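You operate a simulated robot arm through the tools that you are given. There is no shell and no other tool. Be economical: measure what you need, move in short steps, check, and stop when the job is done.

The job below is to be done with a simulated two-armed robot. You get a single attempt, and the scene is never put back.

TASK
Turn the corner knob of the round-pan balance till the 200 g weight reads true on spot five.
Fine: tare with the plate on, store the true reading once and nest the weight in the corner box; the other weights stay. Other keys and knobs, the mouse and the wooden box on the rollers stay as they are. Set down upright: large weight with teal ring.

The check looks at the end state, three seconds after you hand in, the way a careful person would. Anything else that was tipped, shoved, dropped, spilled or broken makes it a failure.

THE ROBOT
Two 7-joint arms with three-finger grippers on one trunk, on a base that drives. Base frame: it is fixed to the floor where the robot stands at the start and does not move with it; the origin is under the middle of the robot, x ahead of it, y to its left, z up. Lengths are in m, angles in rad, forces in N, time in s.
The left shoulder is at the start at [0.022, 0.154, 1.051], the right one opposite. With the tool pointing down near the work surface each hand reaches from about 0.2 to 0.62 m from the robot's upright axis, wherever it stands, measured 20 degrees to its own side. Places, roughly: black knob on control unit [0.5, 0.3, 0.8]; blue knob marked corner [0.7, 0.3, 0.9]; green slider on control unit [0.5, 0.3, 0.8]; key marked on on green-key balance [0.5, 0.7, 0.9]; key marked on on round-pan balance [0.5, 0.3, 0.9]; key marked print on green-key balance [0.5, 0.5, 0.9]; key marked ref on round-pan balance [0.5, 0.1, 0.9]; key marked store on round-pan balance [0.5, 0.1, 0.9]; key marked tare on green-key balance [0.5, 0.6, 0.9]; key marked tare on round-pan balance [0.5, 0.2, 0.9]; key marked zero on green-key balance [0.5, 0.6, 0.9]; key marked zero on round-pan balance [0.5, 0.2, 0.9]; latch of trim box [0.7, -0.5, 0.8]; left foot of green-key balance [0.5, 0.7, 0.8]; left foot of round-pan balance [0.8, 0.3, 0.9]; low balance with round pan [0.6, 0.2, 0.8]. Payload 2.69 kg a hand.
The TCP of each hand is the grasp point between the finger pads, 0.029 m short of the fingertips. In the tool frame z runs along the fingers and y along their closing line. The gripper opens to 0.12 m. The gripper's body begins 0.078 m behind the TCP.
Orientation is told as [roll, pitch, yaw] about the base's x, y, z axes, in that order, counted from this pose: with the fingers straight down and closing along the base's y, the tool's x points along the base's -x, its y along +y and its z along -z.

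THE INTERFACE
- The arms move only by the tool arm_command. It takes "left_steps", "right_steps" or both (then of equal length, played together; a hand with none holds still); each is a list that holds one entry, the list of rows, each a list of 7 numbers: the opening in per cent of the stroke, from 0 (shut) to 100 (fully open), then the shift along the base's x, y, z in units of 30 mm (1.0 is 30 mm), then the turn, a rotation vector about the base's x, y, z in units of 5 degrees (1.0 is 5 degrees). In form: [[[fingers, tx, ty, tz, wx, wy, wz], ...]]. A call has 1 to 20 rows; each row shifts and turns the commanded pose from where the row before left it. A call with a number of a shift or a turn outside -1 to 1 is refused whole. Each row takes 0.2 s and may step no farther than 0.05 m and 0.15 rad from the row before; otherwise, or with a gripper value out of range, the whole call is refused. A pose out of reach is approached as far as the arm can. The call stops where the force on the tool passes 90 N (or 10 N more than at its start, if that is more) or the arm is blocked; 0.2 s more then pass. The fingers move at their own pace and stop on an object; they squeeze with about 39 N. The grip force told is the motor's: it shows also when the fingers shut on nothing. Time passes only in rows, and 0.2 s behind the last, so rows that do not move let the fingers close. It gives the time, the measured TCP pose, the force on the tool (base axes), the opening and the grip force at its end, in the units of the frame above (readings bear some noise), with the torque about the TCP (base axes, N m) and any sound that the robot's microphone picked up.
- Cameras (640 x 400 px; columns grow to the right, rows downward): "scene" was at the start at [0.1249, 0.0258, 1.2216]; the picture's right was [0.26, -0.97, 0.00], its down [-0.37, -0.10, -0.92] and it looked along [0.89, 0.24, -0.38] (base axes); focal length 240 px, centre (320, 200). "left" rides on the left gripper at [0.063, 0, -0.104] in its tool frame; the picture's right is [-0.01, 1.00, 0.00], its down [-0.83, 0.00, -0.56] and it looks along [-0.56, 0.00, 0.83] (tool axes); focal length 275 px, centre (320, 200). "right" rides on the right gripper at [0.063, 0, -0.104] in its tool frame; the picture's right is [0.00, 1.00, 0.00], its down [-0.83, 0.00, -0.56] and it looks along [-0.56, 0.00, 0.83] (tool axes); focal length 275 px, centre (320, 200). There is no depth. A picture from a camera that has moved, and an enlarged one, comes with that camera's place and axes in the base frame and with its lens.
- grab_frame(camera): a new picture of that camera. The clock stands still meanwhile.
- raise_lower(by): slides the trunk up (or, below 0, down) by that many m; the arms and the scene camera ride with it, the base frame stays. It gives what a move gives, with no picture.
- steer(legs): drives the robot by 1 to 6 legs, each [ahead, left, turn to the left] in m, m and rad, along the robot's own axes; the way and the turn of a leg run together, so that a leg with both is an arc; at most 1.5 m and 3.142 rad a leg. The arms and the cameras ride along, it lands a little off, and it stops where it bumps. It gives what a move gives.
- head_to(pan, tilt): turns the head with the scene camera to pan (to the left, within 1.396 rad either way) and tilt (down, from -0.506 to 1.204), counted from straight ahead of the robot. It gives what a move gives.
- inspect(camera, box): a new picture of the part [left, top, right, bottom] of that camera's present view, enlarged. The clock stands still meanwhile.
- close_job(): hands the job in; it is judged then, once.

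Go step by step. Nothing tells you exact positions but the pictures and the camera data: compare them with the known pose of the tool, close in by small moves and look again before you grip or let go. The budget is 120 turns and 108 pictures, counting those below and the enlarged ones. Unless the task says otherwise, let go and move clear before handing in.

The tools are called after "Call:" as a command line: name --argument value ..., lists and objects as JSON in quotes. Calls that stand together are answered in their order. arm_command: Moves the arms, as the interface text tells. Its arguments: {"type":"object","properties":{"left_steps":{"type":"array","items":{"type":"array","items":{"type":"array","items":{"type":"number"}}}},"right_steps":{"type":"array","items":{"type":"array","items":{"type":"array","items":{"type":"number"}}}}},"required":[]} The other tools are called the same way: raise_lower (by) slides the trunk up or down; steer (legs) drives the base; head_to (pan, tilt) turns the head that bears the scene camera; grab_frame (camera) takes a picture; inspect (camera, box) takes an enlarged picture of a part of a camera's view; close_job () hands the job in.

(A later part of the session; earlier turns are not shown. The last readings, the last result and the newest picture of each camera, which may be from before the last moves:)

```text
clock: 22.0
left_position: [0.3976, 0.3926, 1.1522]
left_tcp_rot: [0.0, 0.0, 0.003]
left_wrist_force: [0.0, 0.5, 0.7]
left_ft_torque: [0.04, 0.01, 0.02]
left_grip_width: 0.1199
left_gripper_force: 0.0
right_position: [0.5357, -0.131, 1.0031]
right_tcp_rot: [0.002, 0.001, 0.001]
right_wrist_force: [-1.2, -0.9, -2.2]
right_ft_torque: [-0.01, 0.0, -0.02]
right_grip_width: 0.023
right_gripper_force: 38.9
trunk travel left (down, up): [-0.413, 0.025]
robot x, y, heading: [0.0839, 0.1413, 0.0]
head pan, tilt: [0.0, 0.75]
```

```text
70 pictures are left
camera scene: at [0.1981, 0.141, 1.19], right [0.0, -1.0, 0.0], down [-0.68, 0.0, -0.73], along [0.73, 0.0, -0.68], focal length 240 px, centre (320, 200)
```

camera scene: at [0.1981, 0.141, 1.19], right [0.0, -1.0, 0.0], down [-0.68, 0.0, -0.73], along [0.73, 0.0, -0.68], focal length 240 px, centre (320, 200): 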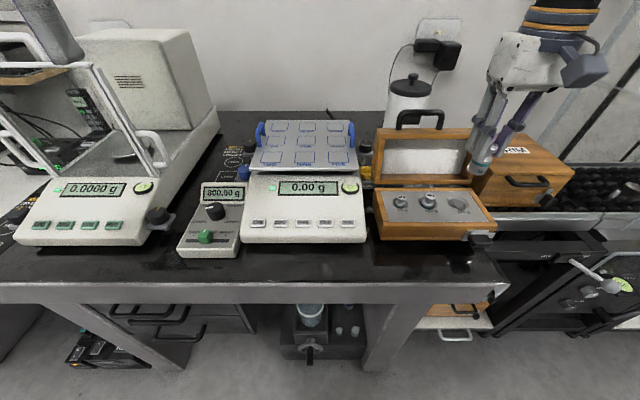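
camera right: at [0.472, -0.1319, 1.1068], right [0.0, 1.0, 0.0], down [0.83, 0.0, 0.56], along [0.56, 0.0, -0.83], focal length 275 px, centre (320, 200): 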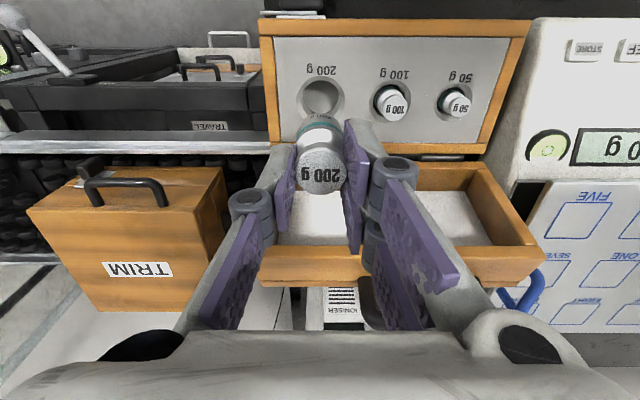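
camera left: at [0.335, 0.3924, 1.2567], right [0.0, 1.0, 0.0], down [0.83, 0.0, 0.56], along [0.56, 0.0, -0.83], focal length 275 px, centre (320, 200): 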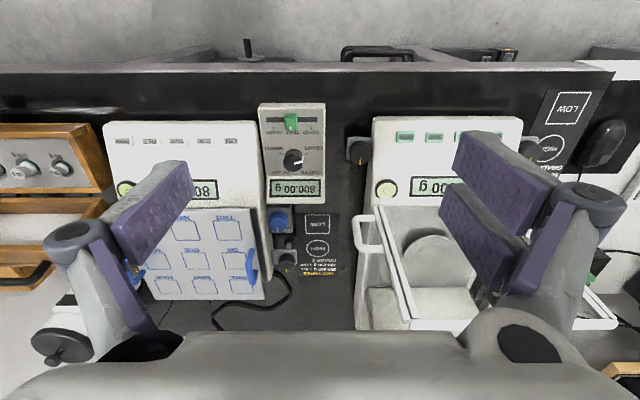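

Weight is held upright. I move it above spot FIVE at safe height, then measure its bottom.

Call:
arm_command --right_steps '[[[0, 0, 0, 0.7, 0, 0, 0], [0, 0, 0.5, 0.5, 0, 0, 0], [0, 0.2, 0.9, 0, 0, 0, 0], [0, 0.4, 0.9, 0, 0, 0, 0], [0, 0.4, 0.9, 0, 0, 0, 0], [0, 0.4, 0.9, 0, 0, 0, 0], [0, 0.4, 0.9, 0, 0, 0, 0], [0, 0.4, 0.9, 0, 0, 0, 0], [0, 0.4, 0.9, 0, 0, 0, 0], [0, 0.37, 0.9, 0, 0, 0, 0], [0, 0, 0, 0, 0, 0, 0]]]'

Call:
grab_frame --camera "right"

Call:
inspect --camera "scene" --box '[240, 80, 400, 200]'

Call:
inspect --camera "left" --box '[40, 160, 320, 340]'

```text
clock: 24.4
left_position: [0.3968, 0.3928, 1.1516]
left_tcp_rot: [-0.002, -0.001, 0.001]
left_wrist_force: [0.6, -0.2, -0.2]
left_ft_torque: [0.01, -0.02, -0.01]
left_grip_width: 0.1203
left_gripper_force: 0.0
right_position: [0.602, 0.072, 1.0349]
right_tcp_rot: [-0.001, 0.002, 0.001]
right_wrist_force: [0.6, 0.3, -1.3]
right_ft_torque: [-0.01, -0.03, -0.02]
right_grip_width: 0.0229
right_gripper_force: 38.7
right hand out of reach, approached as far as the arm can: row 9, 10
trunk travel left (down, up): [-0.413, 0.025]
robot x, y, heading: [0.0772, 0.1367, 0.003]
head pan, tilt: [0.0, 0.75]
```

```text
69 pictures are left
camera right: at [0.5392, 0.071, 1.1383], right [0.0, 1.0, 0.0], down [0.83, 0.0, 0.56], along [0.56, 0.0, -0.83], focal length 275 px, centre (320, 200)
```

right: 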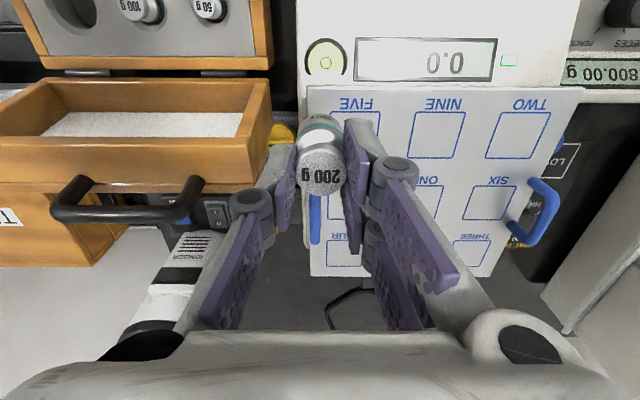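

```text
3.33 times, centred on (320, 140) of scene
camera zoom: at [0.1979, 0.1411, 1.19], right [0.0, -1.0, 0.0], down [-0.68, 0.0, -0.73], along [0.73, 0.0, -0.68], focal length 800 px, centre (320, 400)
```

zoom: 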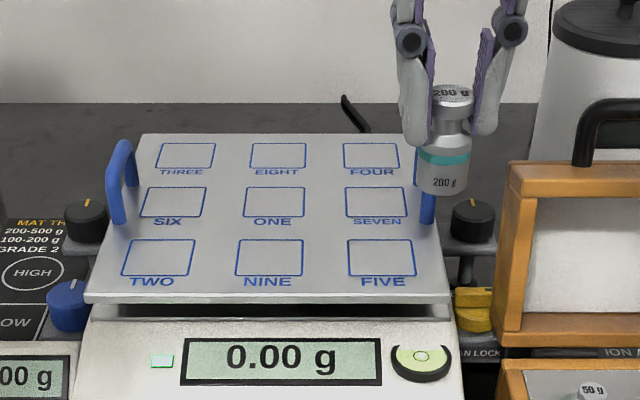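

```text
2.22 times, centred on (180, 250) of left
camera zoom: at [0.3352, 0.3924, 1.2566], right [0.0, 1.0, 0.0], down [0.83, 0.0, 0.56], along [0.56, 0.0, -0.83], focal length 612 px, centre (631, 89)
```

zoom: 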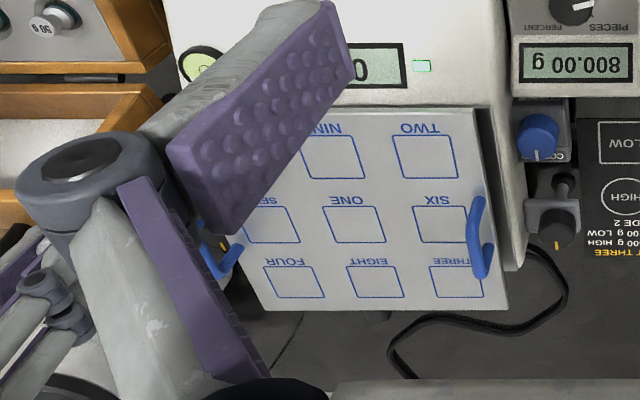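

The right hand hit its reach limit short of FIVE, so I drive 5 cm nearer with everything held high.

Call:
steer --legs '[[0.05, 0.0, 0.0]]'

Call:
inspect --camera "scene" --box '[220, 90, 420, 230]'

Call:
grab_frame --camera "right"

```text
clock: 25.3
left_position: [0.4481, 0.3928, 1.152]
left_tcp_rot: [-0.002, 0.0, 0.001]
left_wrist_force: [0.8, -0.5, 1.4]
left_ft_torque: [-0.01, 0.02, 0.01]
left_grip_width: 0.1199
left_gripper_force: 0.1
right_position: [0.6533, 0.0725, 1.0338]
right_tcp_rot: [0.001, 0.0, 0.0]
right_wrist_force: [1.1, 0.0, -1.9]
right_ft_torque: [0.0, 0.0, 0.05]
right_grip_width: 0.023
right_gripper_force: 38.9
trunk travel left (down, up): [-0.413, 0.025]
robot x, y, heading: [0.1311, 0.1383, -0.001]
head pan, tilt: [0.0, 0.75]
```

```text
2.86 times, centred on (320, 160) of scene
camera zoom: at [0.2485, 0.1411, 1.1899], right [0.0, -1.0, 0.0], down [-0.68, 0.0, -0.73], along [0.73, 0.0, -0.68], focal length 685 px, centre (320, 314)
```

zoom: 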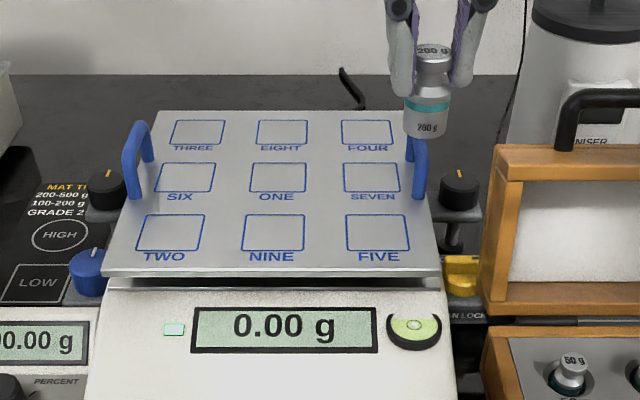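

```text
65 pictures are left
camera right: at [0.5898, 0.0709, 1.1379], right [0.0, 1.0, 0.0], down [0.83, 0.0, 0.56], along [0.56, 0.0, -0.83], focal length 275 px, centre (320, 200)
```

right: 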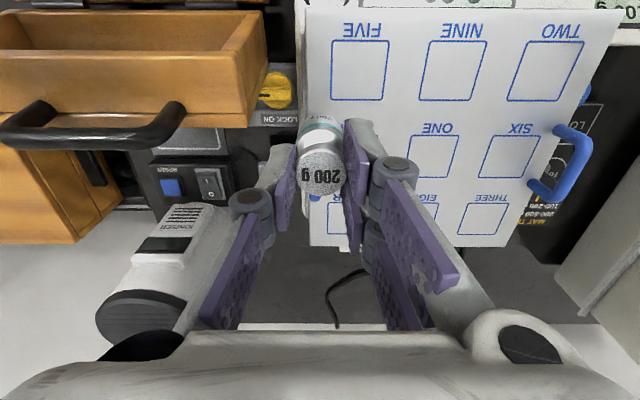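

FIVE is at about (0.626,0.101). I move over it and lower to about 2 cm above.

Call:
arm_command --right_steps '[[[0, -0.45, 0.48, 0, 0, 0, 0], [0, -0.45, 0.48, 0, 0, 0, 0], [0, 0, 0, -0.5, 0, 0, 0], [0, 0, 0, -0.5, 0, 0, 0], [0, 0, 0, 0, 0, 0, 0]]]'

Call:
inspect --camera "scene" --box '[270, 110, 390, 210]'

Call:
grab_frame --camera "right"

```text
clock: 26.5
left_position: [0.4472, 0.3919, 1.1521]
left_tcp_rot: [-0.002, 0.0, 0.002]
left_wrist_force: [-0.6, -0.1, -0.2]
left_ft_torque: [0.0, 0.01, 0.02]
left_grip_width: 0.1203
left_gripper_force: 0.0
right_position: [0.625, 0.1009, 1.0042]
right_tcp_rot: [0.0, 0.001, 0.001]
right_wrist_force: [0.1, 0.3, -1.6]
right_ft_torque: [0.01, 0.03, 0.0]
right_grip_width: 0.0228
right_gripper_force: 39.1
trunk travel left (down, up): [-0.413, 0.025]
robot x, y, heading: [0.1301, 0.1399, -0.003]
head pan, tilt: [0.0, 0.75]
```

```text
4.00 times, centred on (330, 160) of scene
camera zoom: at [0.2474, 0.1411, 1.19], right [0.0, -1.0, 0.0], down [-0.68, 0.0, -0.73], along [0.73, 0.0, -0.68], focal length 959 px, centre (280, 360)
```

zoom: 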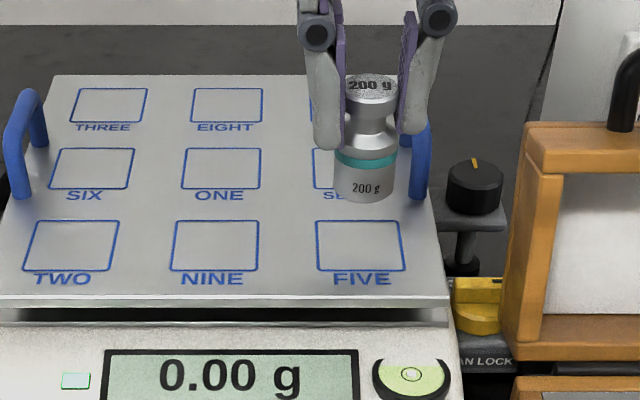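

```text
63 pictures are left
camera right: at [0.5622, 0.0994, 1.1084], right [0.0, 1.0, 0.0], down [0.83, 0.0, 0.56], along [0.56, 0.0, -0.83], focal length 275 px, centre (320, 200)
```

right: 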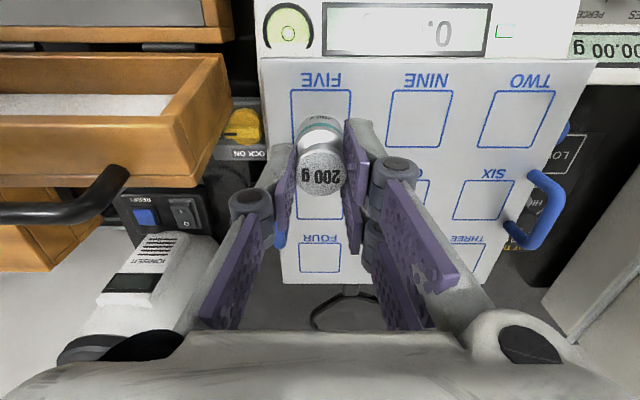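

Bottom is about 3.6 cm above the plate and lined up. I lower most of it, then creep until contact.

Call:
arm_command --right_steps '[[[0, 0, 0, -0.5, 0, 0, 0], [0, 0, 0, -0.4, 0, 0, 0], [0, 0, 0, 0, 0, 0, 0]]]'

Call:
inspect --camera "scene" --box '[270, 110, 390, 210]'

```text
clock: 27.3
left_position: [0.4479, 0.3914, 1.1527]
left_tcp_rot: [0.002, 0.0, 0.001]
left_wrist_force: [-1.0, 0.5, -0.5]
left_ft_torque: [0.03, 0.01, 0.0]
left_grip_width: 0.1198
left_gripper_force: 0.2
right_position: [0.6256, 0.1015, 0.9767]
right_tcp_rot: [0.0, -0.002, 0.0]
right_wrist_force: [0.3, -0.1, -1.2]
right_ft_torque: [0.04, 0.01, 0.03]
right_grip_width: 0.0227
right_gripper_force: 38.4
trunk travel left (down, up): [-0.413, 0.025]
robot x, y, heading: [0.1279, 0.1377, 0.0]
head pan, tilt: [0.0, 0.75]
```

```text
4.00 times, centred on (330, 160) of scene
camera zoom: at [0.2474, 0.1411, 1.19], right [0.0, -1.0, 0.0], down [-0.68, 0.0, -0.73], along [0.73, 0.0, -0.68], focal length 959 px, centre (280, 360)
```

zoom: 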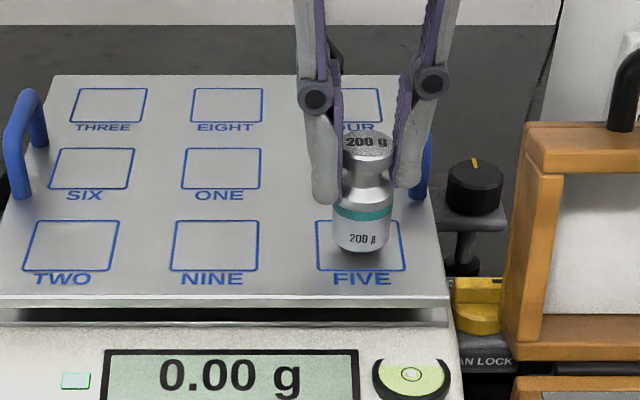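

Still 0.00; creep down.

Call:
arm_command --right_steps '[[[0, 0, 0, -0.1, 0, 0, 0], [0, 0, 0, -0.07, 0, 0, 0], [0, 0, 0, 0, 0, 0, 0]]]'

Call:
inspect --camera "scene" --box '[270, 110, 390, 210]'

```text
clock: 28.1
left_position: [0.4471, 0.392, 1.1524]
left_tcp_rot: [0.0, 0.0, 0.002]
left_wrist_force: [0.3, 0.3, -0.2]
left_ft_torque: [-0.03, 0.01, -0.01]
left_grip_width: 0.1201
left_gripper_force: 0.1
right_position: [0.6246, 0.102, 0.9725]
right_tcp_rot: [0.0, -0.001, 0.001]
right_wrist_force: [-0.1, 0.5, -2.3]
right_ft_torque: [-0.01, 0.0, 0.01]
right_grip_width: 0.0231
right_gripper_force: 38.8
trunk travel left (down, up): [-0.413, 0.025]
robot x, y, heading: [0.1337, 0.1396, 0.002]
head pan, tilt: [0.0, 0.75]
```

```text
4.00 times, centred on (330, 160) of scene
camera zoom: at [0.2474, 0.1411, 1.19], right [0.0, -1.0, 0.0], down [-0.68, 0.0, -0.73], along [0.73, 0.0, -0.68], focal length 959 px, centre (280, 360)
```

zoom: 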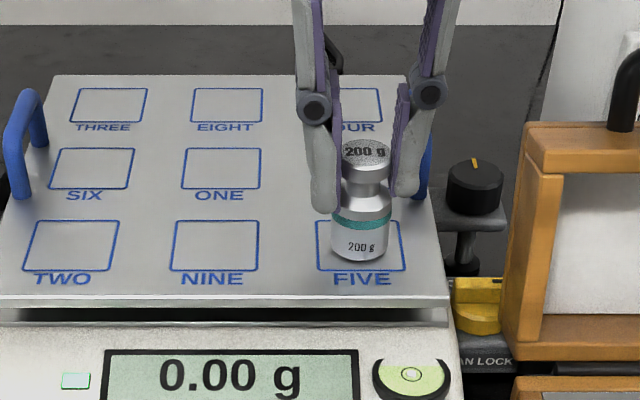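

Call:
arm_command --right_steps '[[[0, 0, 0, -0.05, 0, 0, 0], [0, 0, 0, -0.05, 0, 0, 0], [0, 0, 0, 0, 0, 0, 0]]]'

Call:
inspect --camera "scene" --box '[270, 110, 390, 210]'

```text
clock: 28.9
left_position: [0.4461, 0.3924, 1.1518]
left_tcp_rot: [0.0, -0.003, 0.003]
left_wrist_force: [0.0, -0.6, -0.4]
left_ft_torque: [0.01, 0.03, 0.01]
left_grip_width: 0.1201
left_gripper_force: 0.2
right_position: [0.6245, 0.1, 0.9699]
right_tcp_rot: [0.001, -0.001, -0.001]
right_wrist_force: [-1.1, 0.4, 4.4]
right_ft_torque: [0.05, -0.01, 0.03]
right_grip_width: 0.0229
right_gripper_force: 39.3
trunk travel left (down, up): [-0.413, 0.025]
robot x, y, heading: [0.1285, 0.1415, 0.002]
head pan, tilt: [0.0, 0.75]
```

```text
4.00 times, centred on (330, 160) of scene
camera zoom: at [0.2469, 0.1411, 1.1901], right [0.0, -1.0, 0.0], down [-0.68, 0.0, -0.73], along [0.73, 0.0, -0.68], focal length 959 px, centre (280, 360)
```

zoom: 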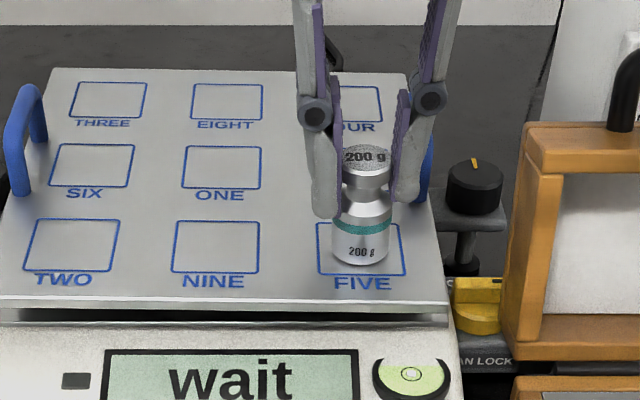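

Contact, display says "wait". I open the fingers gently and rise straight up.

Call:
arm_command --right_steps '[[[19, 0, 0, 0.03, 0, 0, 0], [22, 0, 0, 0, 0, 0, 0], [30, 0, 0, 0, 0, 0, 0], [42, 0, 0, 0, 0, 0, 0], [42, 0, 0, 0.3, 0, 0, 0], [42, 0, 0, 0.8, 0, 0, 0], [42, 0, 0, 0.8, 0, 0, 0], [42, 0, 0, 0.8, 0, 0, 0]]]'

Call:
inspect --camera "scene" --box '[220, 90, 400, 230]'

```text
clock: 30.7
left_position: [0.4465, 0.3918, 1.1524]
left_tcp_rot: [0.001, 0.002, 0.002]
left_wrist_force: [0.4, 0.0, 0.6]
left_ft_torque: [-0.04, -0.01, 0.01]
left_grip_width: 0.1201
left_gripper_force: 0.1
right_position: [0.6246, 0.1006, 1.0521]
right_tcp_rot: [-0.001, -0.002, 0.0]
right_wrist_force: [0.1, -0.6, -1.2]
right_ft_torque: [-0.01, 0.02, -0.01]
right_grip_width: 0.0507
right_gripper_force: 0.3
trunk travel left (down, up): [-0.413, 0.025]
robot x, y, heading: [0.128, 0.1406, -0.005]
head pan, tilt: [0.0, 0.75]
```

```text
2.86 times, centred on (310, 160) of scene
camera zoom: at [0.2472, 0.1411, 1.19], right [0.0, -1.0, 0.0], down [-0.68, 0.0, -0.73], along [0.73, 0.0, -0.68], focal length 685 px, centre (349, 314)
```

zoom: 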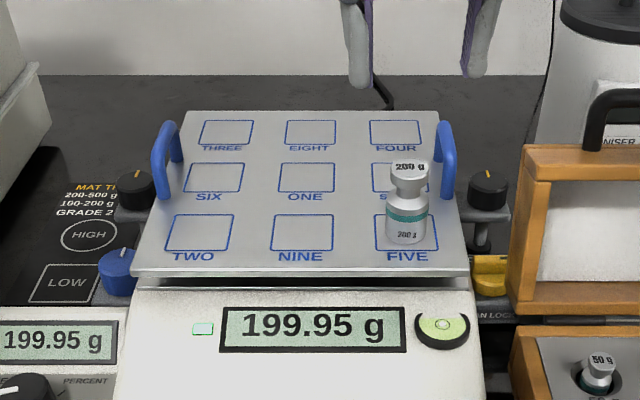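

The balance reads 199.95 g: it must come up by 0.05. I retract the right hand and bring the left hand, turned about 75° clockwise, above the blue knob near (0.651,0.316).

Call:
arm_command --right_steps '[[[42, -0.5, 0, 0.3, 0, 0, 0], [42, -0.7, -0.3, 0.3, 0, 0, 0], [42, -0.7, -0.5, 0.3, 0, 0, 0], [42, -0.7, -0.7, 0, 0, 0, 0], [42, -0.7, -0.8, 0, 0, 0, 0], [42, -0.7, -0.8, 0, 0, 0, 0], [42, 0, -0.8, 0, 0, 0, 0], [42, 0, 0, 0, 0, 0, 0], [42, 0, 0, 0, 0, 0, 0], [42, 0, 0, 0, 0, 0, 0], [42, 0, 0, 0, 0, 0, 0], [42, 0, 0, 0, 0, 0, 0], [42, 0, 0, 0, 0, 0, 0], [42, 0, 0, 0, 0, 0, 0], [42, 0, 0, 0, 0, 0, 0], [42, 0, 0, 0, 0, 0, 0]]]' --left_steps '[[[45, 0.454, -0.169, -0.3, 0, 0, -1], [45, 0.454, -0.169, -0.4, 0, 0, -1], [45, 0.454, -0.169, -0.4, 0, 0, -1], [45, 0.454, -0.169, -0.4, 0, 0, -1], [45, 0.454, -0.169, -0.4, 0, 0, -1], [45, 0.454, -0.169, -0.4, 0, 0, -1], [45, 0.454, -0.169, -0.4, 0, 0, -1], [45, 0.454, -0.169, -0.4, 0, 0, -1], [45, 0.454, -0.169, -0.4, 0, 0, -1], [45, 0.454, -0.169, -0.4, 0, 0, -1], [45, 0.454, -0.169, -0.4, 0, 0, -1], [45, 0.454, -0.169, -0.4, 0, 0, -1], [45, 0.454, -0.169, -0.4, 0, 0, -1], [45, 0.454, -0.169, -0.4, 0, 0, -1], [45, 0.454, -0.169, -0.4, 0, 0, -1], [45, 0, 0, 0, 0, 0, 0]]]'

Call:
grab_frame --camera "left"

Call:
inspect --camera "scene" --box '[180, 110, 300, 210]'

```text
clock: 34.1
left_position: [0.6505, 0.3146, 0.9749]
left_tcp_rot: [0.001, 0.0, -1.308]
left_wrist_force: [-0.2, -0.7, 0.8]
left_ft_torque: [0.02, -0.01, -0.05]
left_grip_width: 0.0539
left_gripper_force: 0.1
right_position: [0.505, -0.0149, 1.0798]
right_tcp_rot: [0.001, -0.001, 0.0]
right_wrist_force: [0.2, -0.4, -0.9]
right_ft_torque: [-0.01, 0.01, 0.01]
right_grip_width: 0.0502
right_gripper_force: 0.1
trunk travel left (down, up): [-0.413, 0.025]
robot x, y, heading: [0.1296, 0.1379, -0.006]
head pan, tilt: [0.0, 0.75]
```

```text
58 pictures are left
camera left: at [0.6353, 0.3767, 1.0796], right [0.97, 0.25, 0.0], down [0.21, -0.8, 0.56], along [0.14, -0.54, -0.83], focal length 275 px, centre (320, 200)
```

left: 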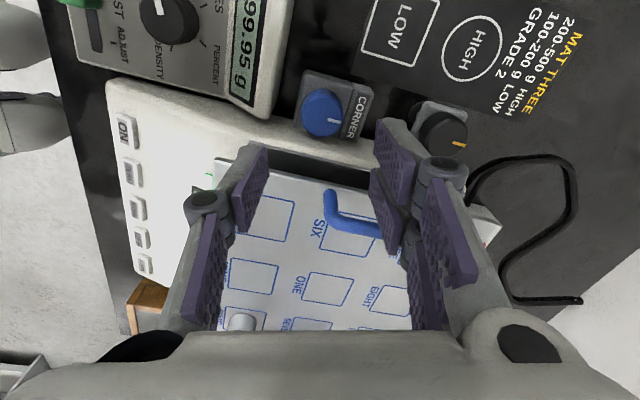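

```text
4.00 times, centred on (240, 160) of scene
camera zoom: at [0.247, 0.1412, 1.1901], right [0.0, -1.0, 0.0], down [-0.68, 0.0, -0.73], along [0.73, 0.0, -0.68], focal length 959 px, centre (640, 360)
```

zoom: 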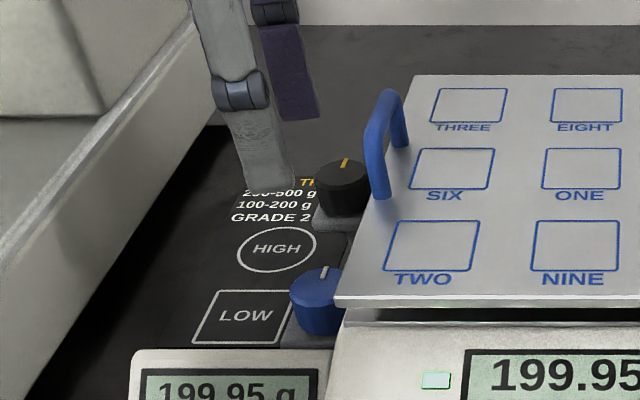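

Knob top about (0.653,0.315,0.866), diameter about 3 cm. I turn the hand to exactly crosswise and go lower for another look.

Call:
arm_command --left_steps '[[[50, 0.03, 0.02, -0.5, 0, 0, -1], [50, 0.03, 0, -0.6, 0, 0, -1], [50, 0, 0, -0.6, 0, 0, -1], [50, 0, 0, -0.3, 0, 0, 0], [50, 0, 0, 0, 0, 0, 0]]]'

Call:
grab_frame --camera "left"

Call:
inspect --camera "scene" --box '[180, 110, 300, 210]'

```text
clock: 35.3
left_position: [0.6525, 0.3169, 0.9147]
left_tcp_rot: [0.001, -0.001, -1.571]
left_wrist_force: [0.2, -1.1, 0.0]
left_ft_torque: [0.01, 0.02, 0.0]
left_grip_width: 0.0601
left_gripper_force: 0.0
right_position: [0.5053, -0.0167, 1.0788]
right_tcp_rot: [0.0, -0.002, 0.0]
right_wrist_force: [-0.5, -0.7, -0.3]
right_ft_torque: [0.02, 0.0, 0.0]
right_grip_width: 0.0505
right_gripper_force: 0.1
trunk travel left (down, up): [-0.413, 0.025]
robot x, y, heading: [0.1304, 0.1399, -0.002]
head pan, tilt: [0.0, 0.75]
```

```text
56 pictures are left
camera left: at [0.6532, 0.3793, 1.0191], right [1.0, 0.0, 0.0], down [0.0, -0.83, 0.56], along [0.0, -0.56, -0.83], focal length 275 px, centre (320, 200)
```

left: 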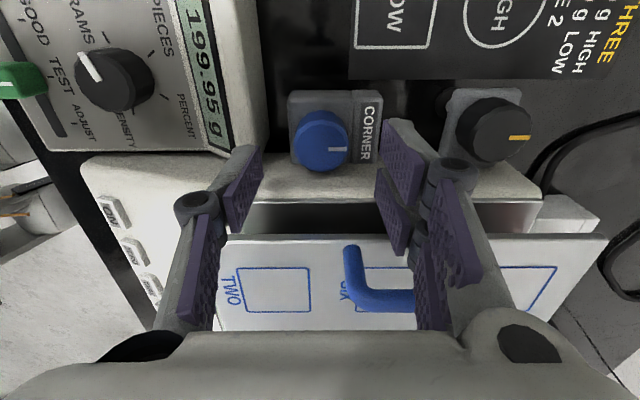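

```text
4.00 times, centred on (240, 160) of scene
camera zoom: at [0.2472, 0.1411, 1.1901], right [0.0, -1.0, 0.0], down [-0.68, 0.0, -0.73], along [0.73, 0.0, -0.68], focal length 959 px, centre (640, 360)
```

zoom: 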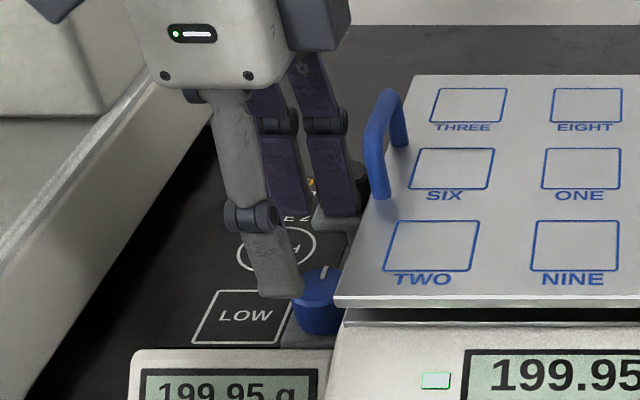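

Knob axis about (0.655,0.312), pointer toward +x. I lower so the tips straddle the top of the knob without reaching the housing.

Call:
arm_command --left_steps '[[[45, 0.12, -0.1, -0.4, 0, 0, 0], [45, 0, 0, -0.4, 0, 0, 0], [45, 0, 0, -0.17, 0, 0, 0], [45, 0, 0, 0, 0, 0, 0]]]'

Call:
inspect --camera "left" --box '[220, 60, 420, 260]'

Call:
inspect --camera "scene" --box '[200, 130, 300, 210]'

```text
clock: 36.3
left_position: [0.6561, 0.3125, 0.886]
left_tcp_rot: [0.0, 0.001, -1.569]
left_wrist_force: [0.6, -0.6, -0.5]
left_ft_torque: [-0.02, 0.02, -0.03]
left_grip_width: 0.0537
left_gripper_force: 0.0
right_position: [0.5054, -0.0168, 1.0788]
right_tcp_rot: [-0.001, -0.002, 0.001]
right_wrist_force: [-0.4, -0.1, 0.3]
right_ft_torque: [0.01, 0.01, -0.01]
right_grip_width: 0.0504
right_gripper_force: 0.1
trunk travel left (down, up): [-0.413, 0.025]
robot x, y, heading: [0.1285, 0.1424, -0.001]
head pan, tilt: [0.0, 0.75]
```

```text
2.00 times, centred on (320, 160) of left
camera zoom: at [0.6567, 0.3762, 0.9905], right [1.0, 0.0, 0.0], down [0.0, -0.83, 0.56], along [0.0, -0.56, -0.83], focal length 551 px, centre (320, 280)
```

zoom: 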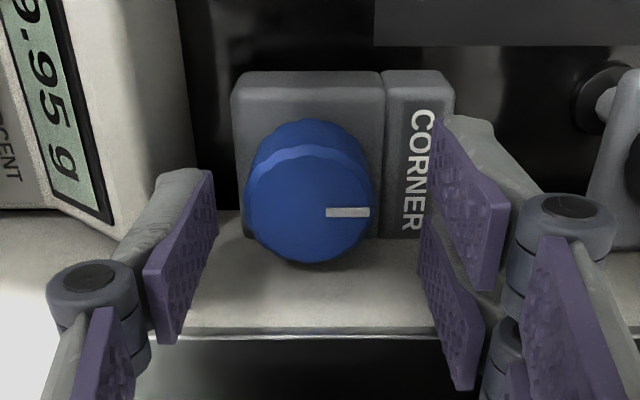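

```text
5.00 times, centred on (250, 170) of scene
camera zoom: at [0.2473, 0.1412, 1.19], right [0.0, -1.0, 0.0], down [-0.68, 0.0, -0.73], along [0.73, 0.0, -0.68], focal length 1199 px, centre (670, 350)
```

zoom: 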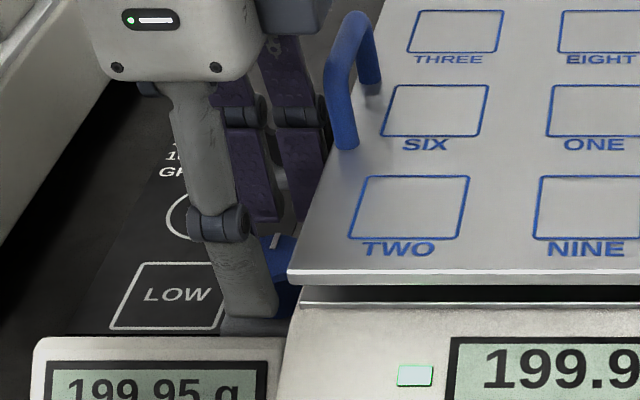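

Well aligned. I close on the knob.

Call:
arm_command --left_steps '[[[40, -0.05, 0.02, 0, 0, 0, 0], [32, 0, 0, 0, 0, 0, 0], [28, 0, 0, 0, 0, 0, 0], [25, 0, 0, 0, 0, 0, 0], [20, 0, 0, 0, 0, 0, 0], [20, 0, 0, 0, 0, 0, 0]]]'

Call:
inspect --camera "left" --box '[220, 60, 420, 260]'

Call:
inspect --camera "scene" --box '[200, 110, 380, 250]'

```text
clock: 37.7
left_position: [0.6539, 0.3154, 0.8863]
left_tcp_rot: [-0.001, 0.001, -1.57]
left_wrist_force: [-10.9, -0.3, -1.6]
left_ft_torque: [0.04, 0.54, -0.03]
left_grip_width: 0.0331
left_gripper_force: 45.0
right_position: [0.5039, -0.0149, 1.0789]
right_tcp_rot: [0.0, -0.003, 0.0]
right_wrist_force: [0.4, 0.2, -0.3]
right_ft_torque: [-0.05, -0.02, -0.02]
right_grip_width: 0.0505
right_gripper_force: 0.0
trunk travel left (down, up): [-0.413, 0.025]
robot x, y, heading: [0.1303, 0.1412, 0.004]
head pan, tilt: [0.0, 0.75]
```

```text
2.00 times, centred on (320, 160) of left
camera zoom: at [0.6543, 0.3769, 0.9904], right [1.0, 0.0, 0.0], down [0.0, -0.83, 0.56], along [0.0, -0.56, -0.83], focal length 551 px, centre (320, 280)
```

zoom: 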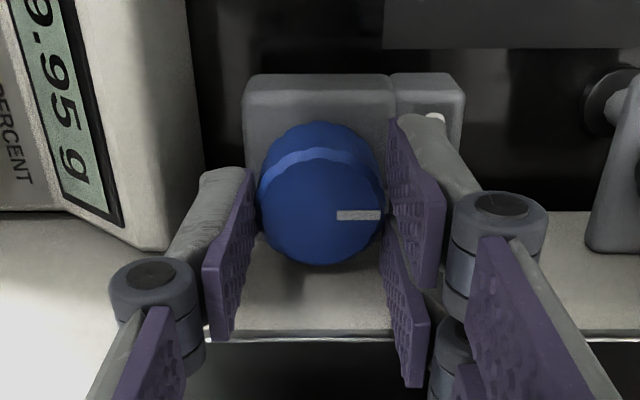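

```text
2.86 times, centred on (290, 180) of scene
camera zoom: at [0.2463, 0.1412, 1.1901], right [0.0, -1.0, 0.0], down [-0.68, 0.0, -0.73], along [0.73, 0.0, -0.68], focal length 685 px, centre (406, 257)
```

zoom: 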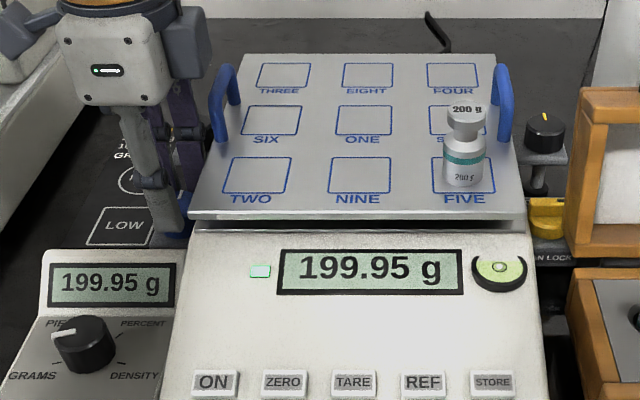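

Gripped. I relieve the small side force and try a first turn of 10° counter-clockwise.

Call:
arm_command --left_steps '[[[20, -0.03, -0.03, 0, 0, 0, 0], [20, 0, 0, 0, 0, 0, 0.5], [20, 0, 0, 0, 0, 0, 0.5], [20, 0, 0, 0, 0, 0, 0.5], [20, 0, 0, 0, 0, 0, 0.5], [20, 0, 0, 0, 0, 0, 0], [20, 0, 0, 0, 0, 0, 0], [20, 0, 0, 0, 0, 0, 0], [20, 0, 0, 0, 0, 0, 0]]]'

Call:
inspect --camera "scene" --box '[200, 110, 380, 250]'

Call:
inspect --camera "left" --box '[220, 60, 420, 260]'

```text
clock: 39.7
left_position: [0.6522, 0.3145, 0.8862]
left_tcp_rot: [-0.001, 0.0, -1.395]
left_wrist_force: [-12.8, 7.9, -6.7]
left_ft_torque: [0.71, 0.4, -0.03]
left_grip_width: 0.0332
left_gripper_force: 45.2
right_position: [0.5037, -0.0137, 1.0792]
right_tcp_rot: [0.0, -0.001, -0.002]
right_wrist_force: [-0.4, -0.2, 0.1]
right_ft_torque: [0.02, 0.01, -0.01]
right_grip_width: 0.0506
right_gripper_force: 0.0
trunk travel left (down, up): [-0.413, 0.025]
robot x, y, heading: [0.1276, 0.1359, -0.001]
head pan, tilt: [0.0, 0.75]
```

```text
2.86 times, centred on (290, 180) of scene
camera zoom: at [0.2464, 0.142, 1.1901], right [0.0, -1.0, 0.0], down [-0.68, 0.0, -0.73], along [0.73, 0.0, -0.68], focal length 685 px, centre (406, 257)
```

zoom: 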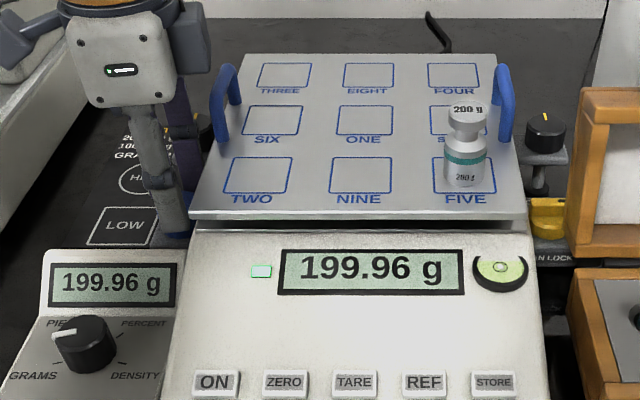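

```text
2.00 times, centred on (320, 160) of left
camera zoom: at [0.643, 0.376, 0.9904], right [0.99, 0.17, 0.0], down [0.14, -0.82, 0.56], along [0.09, -0.55, -0.83], focal length 551 px, centre (320, 280)
```

zoom: 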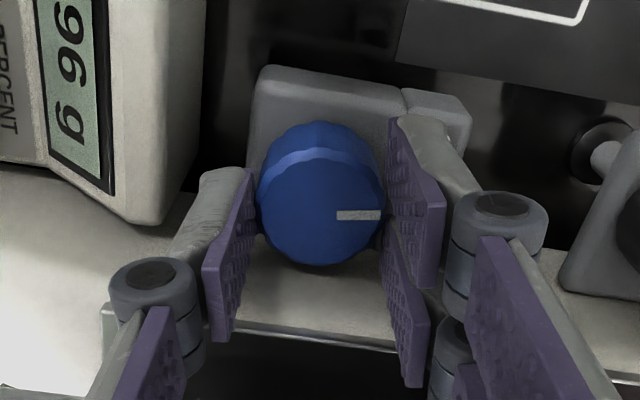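

Counter-clockwise raises the reading: +0.01 g per roughly 10°. I turn 20° more, easing the side force.

Call:
arm_command --left_steps '[[[20, -0.04, 0.03, 0, 0, 0, 0], [20, 0, 0, 0, 0, 0, 0.6], [20, 0, 0, 0, 0, 0, 0.6], [20, 0, 0, 0, 0, 0, 0.6], [20, 0, 0, 0, 0, 0, 0.6], [20, 0, 0, 0, 0, 0, 0.6], [20, 0, 0, 0, 0, 0, 0.6], [20, 0, 0, 0, 0, 0, 0.4], [20, 0, 0, 0, 0, 0, 0], [20, 0, 0, 0, 0, 0, 0], [20, 0, 0, 0, 0, 0, 0], [20, 0, 0, 0, 0, 0, 0]]]'

Call:
inspect --camera "scene" --box '[200, 110, 380, 250]'

```text
clock: 42.3
left_position: [0.6536, 0.3148, 0.8853]
left_tcp_rot: [0.0, 0.001, -1.045]
left_wrist_force: [-4.0, -2.2, -5.2]
left_ft_torque: [-0.69, -0.31, 0.02]
left_grip_width: 0.0331
left_gripper_force: 45.3
right_position: [0.5059, -0.0153, 1.0782]
right_tcp_rot: [0.0, -0.001, 0.002]
right_wrist_force: [0.1, 0.3, -0.7]
right_ft_torque: [0.0, -0.01, -0.01]
right_grip_width: 0.0504
right_gripper_force: 0.1
trunk travel left (down, up): [-0.413, 0.025]
robot x, y, heading: [0.1291, 0.138, -0.0]
head pan, tilt: [0.0, 0.75]
```

```text
2.86 times, centred on (290, 180) of scene
camera zoom: at [0.2472, 0.141, 1.19], right [0.0, -1.0, 0.0], down [-0.68, 0.0, -0.73], along [0.73, 0.0, -0.68], focal length 685 px, centre (406, 257)
```

zoom: 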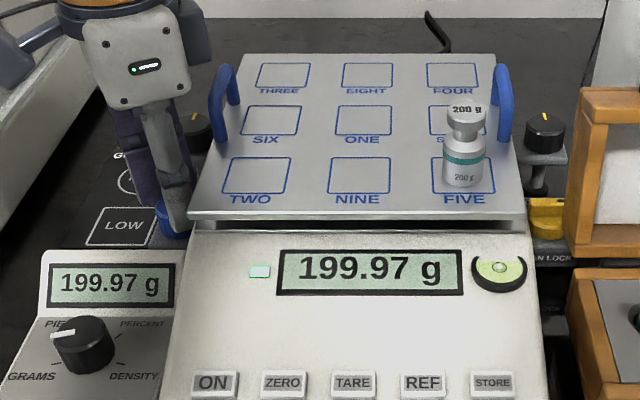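

Now 199.97 g; about 35–40° more is needed. I check finger clearance to the housing before turning further.

Call:
inspect --camera "left" --box '[200, 60, 440, 300]'

```text
1.67 times, centred on (320, 180) of left
camera zoom: at [0.6219, 0.3685, 0.9904], right [0.87, 0.5, 0.0], down [0.41, -0.72, 0.56], along [0.28, -0.48, -0.83], focal length 459 px, centre (320, 233)
```

zoom: 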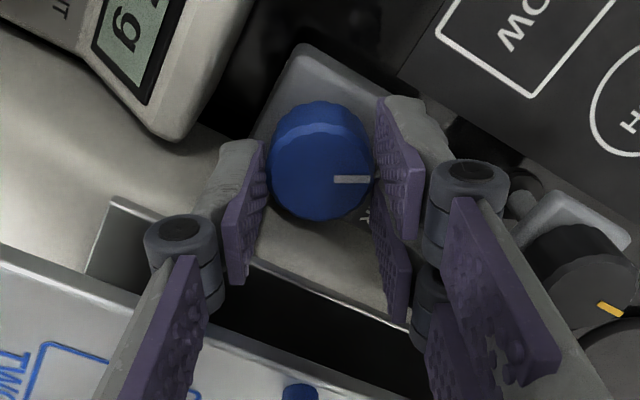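

Looks clear. I turn 10° more and check forces.

Call:
arm_command --left_steps '[[[20, 0, 0, 0, 0, 0, 0.5], [20, 0, 0, 0, 0, 0, 0.5], [20, 0, 0, 0, 0, 0, 0.5], [20, 0, 0, 0, 0, 0, 0.5], [20, 0, 0, 0, 0, 0, 0], [20, 0, 0, 0, 0, 0, 0], [20, 0, 0, 0, 0, 0, 0]]]'

Call:
inspect --camera "scene" --box '[200, 110, 380, 250]'

```text
clock: 43.9
left_position: [0.6504, 0.3156, 0.8867]
left_tcp_rot: [0.0, 0.003, -0.87]
left_wrist_force: [-17.0, 13.5, -1.5]
left_ft_torque: [0.87, 0.96, -1.23]
left_grip_width: 0.0328
left_gripper_force: 44.8
right_position: [0.504, -0.0133, 1.0793]
right_tcp_rot: [-0.004, 0.0, 0.0]
right_wrist_force: [-0.2, -0.9, -0.4]
right_ft_torque: [-0.04, 0.03, -0.01]
right_grip_width: 0.0508
right_gripper_force: 0.0
trunk travel left (down, up): [-0.413, 0.025]
robot x, y, heading: [0.1274, 0.1395, 0.005]
head pan, tilt: [0.0, 0.75]
```

```text
2.86 times, centred on (290, 180) of scene
camera zoom: at [0.2456, 0.1426, 1.1902], right [0.0, -1.0, 0.0], down [-0.68, 0.0, -0.73], along [0.73, 0.0, -0.68], focal length 685 px, centre (406, 257)
```

zoom: 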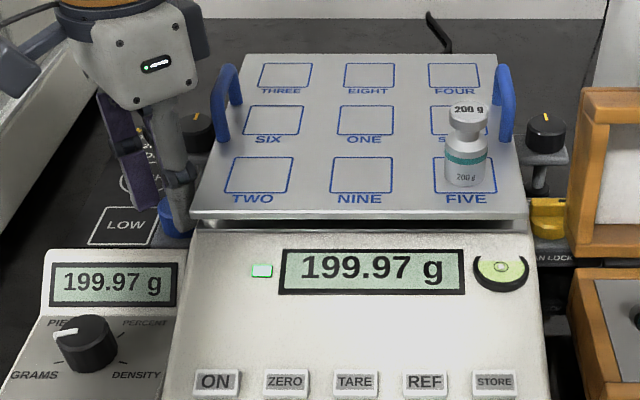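

The finger now presses the housing, so I turn back 10°, release just enough, rise, and will re-grip at a fresh angle.

Call:
arm_command --left_steps '[[[20, 0, 0, 0, 0, 0, -0.5], [20, 0, 0, 0, 0, 0, -0.5], [20, 0, 0, 0, 0, 0, -0.5], [20, 0, 0, 0, 0, 0, -0.5], [20, 0, 0, 0, 0, 0, 0], [31, 0, 0, 0, 0, 0, 0], [31, 0, 0, 0, 0, 0, 0], [31, 0, 0, 0.2, 0, 0, 0], [31, 0, 0, 0.4, 0, 0, 0], [31, 0, 0, 0.4, 0, 0, 0], [31, 0, 0, 0, 0, 0, 0]]]'

Call:
inspect --camera "scene" --box '[200, 110, 380, 250]'

Call:
grab_frame --camera "left"

```text
clock: 46.3
left_position: [0.6531, 0.3132, 0.915]
left_tcp_rot: [-0.002, -0.001, -1.046]
left_wrist_force: [-0.3, 0.7, -0.1]
left_ft_torque: [0.04, 0.0, 0.02]
left_grip_width: 0.0371
left_gripper_force: 0.1
right_position: [0.5047, -0.0152, 1.0797]
right_tcp_rot: [0.0, -0.001, -0.002]
right_wrist_force: [0.3, 0.0, 1.0]
right_ft_torque: [-0.05, 0.03, 0.01]
right_grip_width: 0.0505
right_gripper_force: 0.0
trunk travel left (down, up): [-0.413, 0.025]
robot x, y, heading: [0.1264, 0.1412, -0.002]
head pan, tilt: [0.0, 0.75]
```

```text
2.86 times, centred on (290, 180) of scene
camera zoom: at [0.2474, 0.1411, 1.19], right [0.0, -1.0, 0.0], down [-0.68, 0.0, -0.73], along [0.73, 0.0, -0.68], focal length 685 px, centre (406, 257)
```

zoom: 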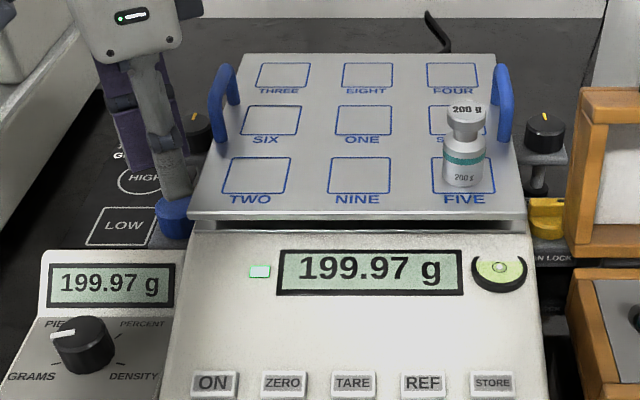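

```text
44 pictures are left
camera left: at [0.6222, 0.3678, 1.0209], right [0.87, 0.5, 0.0], down [0.41, -0.72, 0.56], along [0.28, -0.48, -0.83], focal length 275 px, centre (320, 200)
```

left: 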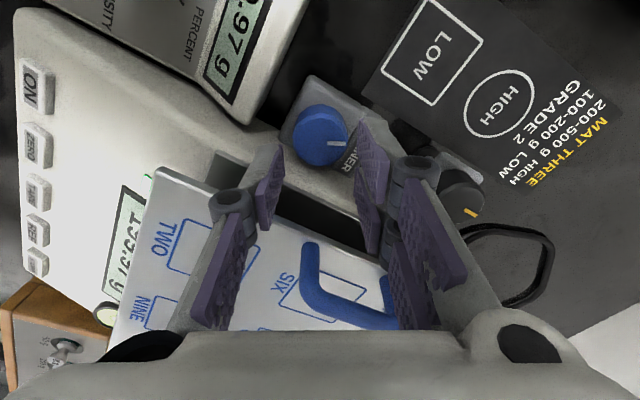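

Reading holds at 199.97. I rotate the hand back to about −110° and lower onto the knob again.

Call:
arm_command --left_steps '[[[38, 0, 0.05, 0, 0, 0, -1], [38, 0, 0, 0, 0, 0, -1], [38, 0, 0, 0, 0, 0, -1], [38, 0, 0, 0, 0, 0, -1], [38, 0, 0, 0, 0, 0, -1], [38, 0, 0, 0, 0, 0, -1], [38, 0, 0, 0, 0, 0, -1], [38, 0, 0, 0, 0, 0, -1], [38, 0, 0, 0, 0, 0, -1], [38, 0, 0, 0, 0, 0, -1], [38, 0, 0, 0, 0, 0, 0]]]'

Call:
grab_frame --camera "left"

```text
clock: 48.7
left_position: [0.6523, 0.3155, 0.916]
left_tcp_rot: [0.0, -0.001, -1.92]
left_wrist_force: [0.0, 0.0, 0.1]
left_ft_torque: [-0.01, -0.01, -0.03]
left_grip_width: 0.0456
left_gripper_force: 0.0
right_position: [0.5053, -0.016, 1.0791]
right_tcp_rot: [0.001, 0.0, 0.0]
right_wrist_force: [-0.1, -0.6, -0.2]
right_ft_torque: [-0.01, 0.02, 0.0]
right_grip_width: 0.0503
right_gripper_force: 0.1
trunk travel left (down, up): [-0.413, 0.025]
robot x, y, heading: [0.1272, 0.1411, -0.0]
head pan, tilt: [0.0, 0.75]
```

```text
43 pictures are left
camera left: at [0.6751, 0.3746, 1.0204], right [0.94, -0.35, 0.0], down [-0.29, -0.78, 0.56], along [-0.19, -0.52, -0.83], focal length 275 px, centre (320, 200)
```

left: 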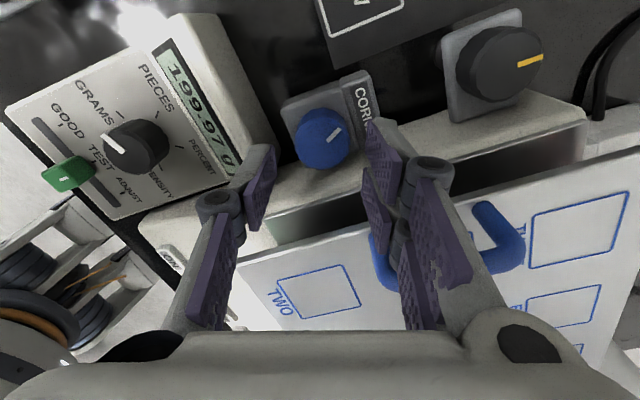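

Centred. I narrow the opening to stay clear of the control unit and lower partway for a check.

Call:
arm_command --left_steps '[[[33, 0.04, -0.02, -0.2, 0, 0, 0], [33, 0, 0, -0.17, 0, 0, 0], [33, 0, 0, 0, 0, 0, 0]]]'

Call:
inspect --camera "left" --box '[220, 60, 420, 260]'

```text
clock: 49.5
left_position: [0.6548, 0.3151, 0.9093]
left_tcp_rot: [0.008, 0.004, -1.917]
left_wrist_force: [6.4, -0.7, 24.8]
left_ft_torque: [-0.72, -0.58, 0.2]
left_grip_width: 0.0462
left_gripper_force: 4.2
right_position: [0.5034, -0.0167, 1.0805]
right_tcp_rot: [-0.001, -0.005, -0.001]
right_wrist_force: [0.3, -1.3, -0.3]
right_ft_torque: [-0.02, 0.01, 0.01]
right_grip_width: 0.0506
right_gripper_force: 0.0
trunk travel left (down, up): [-0.413, 0.025]
robot x, y, heading: [0.1283, 0.1389, -0.005]
head pan, tilt: [0.0, 0.75]
```

```text
2.00 times, centred on (320, 160) of left
camera zoom: at [0.6763, 0.3739, 1.0128], right [0.94, -0.34, 0.01], down [-0.29, -0.78, 0.55], along [-0.18, -0.52, -0.83], focal length 551 px, centre (320, 280)
```

zoom: 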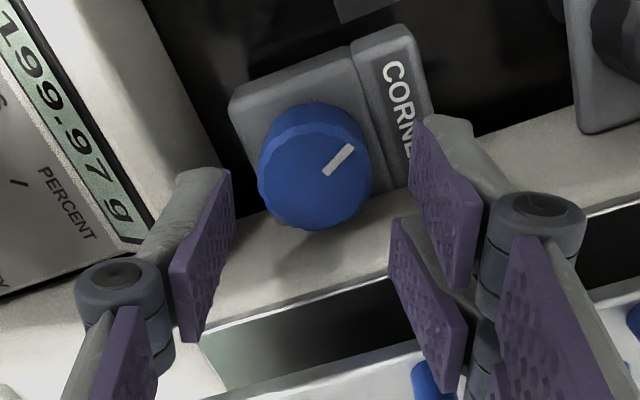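

Something on the plate side was touched at the right finger; I back up at once and return to a −90° angle.

Call:
arm_command --left_steps '[[[38, 0, 0, 0.35, 0, 0, 0], [38, 0, 0, 0.15, 0, 0, 0], [38, 0, 0, 0, 0, 0, 1], [38, 0, 0, 0, 0, 0, 1], [38, 0, 0, 0, 0, 0, 1], [38, 0, 0, 0, 0, 0, 1], [38, 0, 0, 0, 0, 0, 0], [38, 0, 0, 0, 0, 0, 0]]]'

Call:
inspect --camera "scene" --box '[200, 110, 380, 250]'

Call:
grab_frame --camera "left"

```text
clock: 51.3
left_position: [0.6532, 0.3157, 0.9198]
left_tcp_rot: [0.0, 0.0, -1.568]
left_wrist_force: [0.7, 0.1, 0.5]
left_ft_torque: [0.01, 0.0, 0.0]
left_grip_width: 0.0455
left_gripper_force: 0.1
right_position: [0.5058, -0.0157, 1.0784]
right_tcp_rot: [0.0, -0.001, 0.0]
right_wrist_force: [-1.8, -0.3, 1.0]
right_ft_torque: [0.03, 0.0, 0.0]
right_grip_width: 0.0501
right_gripper_force: 0.0
trunk travel left (down, up): [-0.413, 0.025]
robot x, y, heading: [0.1278, 0.1419, 0.003]
head pan, tilt: [0.0, 0.75]
```

```text
2.86 times, centred on (290, 180) of scene
camera zoom: at [0.2473, 0.1411, 1.19], right [0.0, -1.0, 0.0], down [-0.68, 0.0, -0.73], along [0.73, 0.0, -0.68], focal length 685 px, centre (406, 257)
```

zoom: 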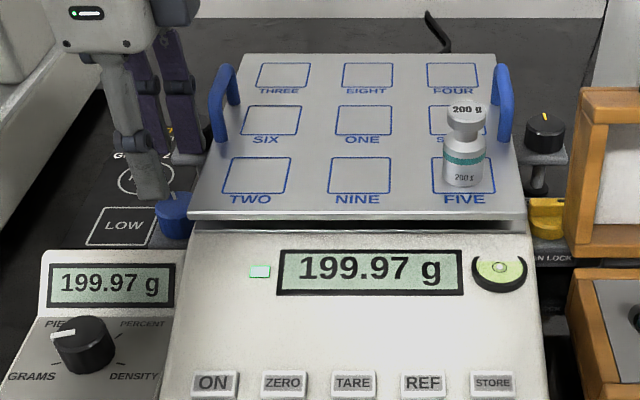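

```text
40 pictures are left
camera left: at [0.6549, 0.378, 1.0245], right [1.0, 0.0, 0.0], down [0.0, -0.83, 0.56], along [0.0, -0.56, -0.83], focal length 275 px, centre (320, 200)
```

left: 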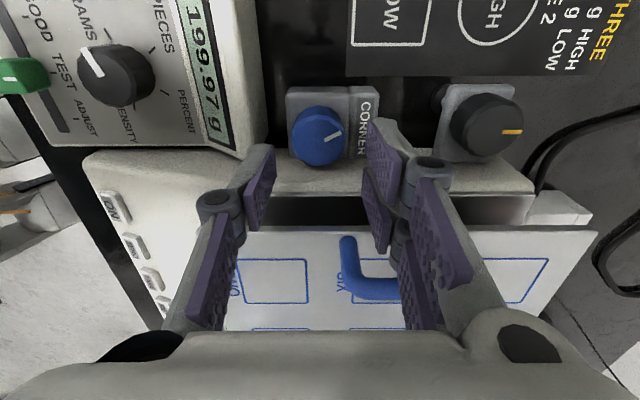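

Nothing disturbed; still 199.97 g. I re-grip at −90° as before and turn 30° counter-clockwise.

Call:
arm_command --left_steps '[[[38, 0, -0.03, -0.4, 0, 0, 0], [38, 0, 0, -0.4, 0, 0, 0], [38, 0, 0, -0.3, 0, 0, 0], [38, 0, 0, 0, 0, 0, 0], [30, 0, 0, 0, 0, 0, 0], [25, 0, 0, 0, 0, 0, 0], [20, 0, 0, 0, 0, 0, 0], [20, -0.03, 0, 0, 0, 0, 0], [20, 0, 0, 0, 0, 0, 0]]]'

Call:
inspect --camera "left" --box '[220, 60, 420, 260]'

```text
clock: 53.3
left_position: [0.6535, 0.3151, 0.8869]
left_tcp_rot: [0.0, 0.001, -1.569]
left_wrist_force: [-3.5, 1.0, -1.9]
left_ft_torque: [0.27, 0.24, -0.01]
left_grip_width: 0.0332
left_gripper_force: 44.6
right_position: [0.5056, -0.0155, 1.078]
right_tcp_rot: [0.0, 0.001, 0.0]
right_wrist_force: [-0.1, -0.5, -0.3]
right_ft_torque: [-0.04, -0.03, 0.02]
right_grip_width: 0.0505
right_gripper_force: 0.0
trunk travel left (down, up): [-0.413, 0.025]
robot x, y, heading: [0.1251, 0.1381, -0.005]
head pan, tilt: [0.0, 0.75]
```

```text
2.00 times, centred on (320, 160) of left
camera zoom: at [0.654, 0.3776, 0.9912], right [1.0, 0.0, 0.0], down [0.0, -0.83, 0.56], along [0.0, -0.56, -0.83], focal length 551 px, centre (320, 280)
```

zoom: 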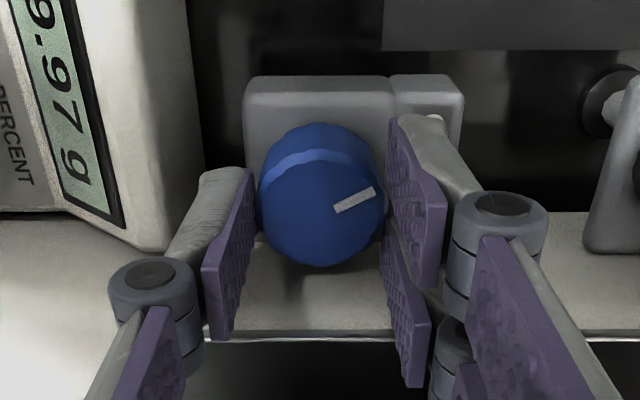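

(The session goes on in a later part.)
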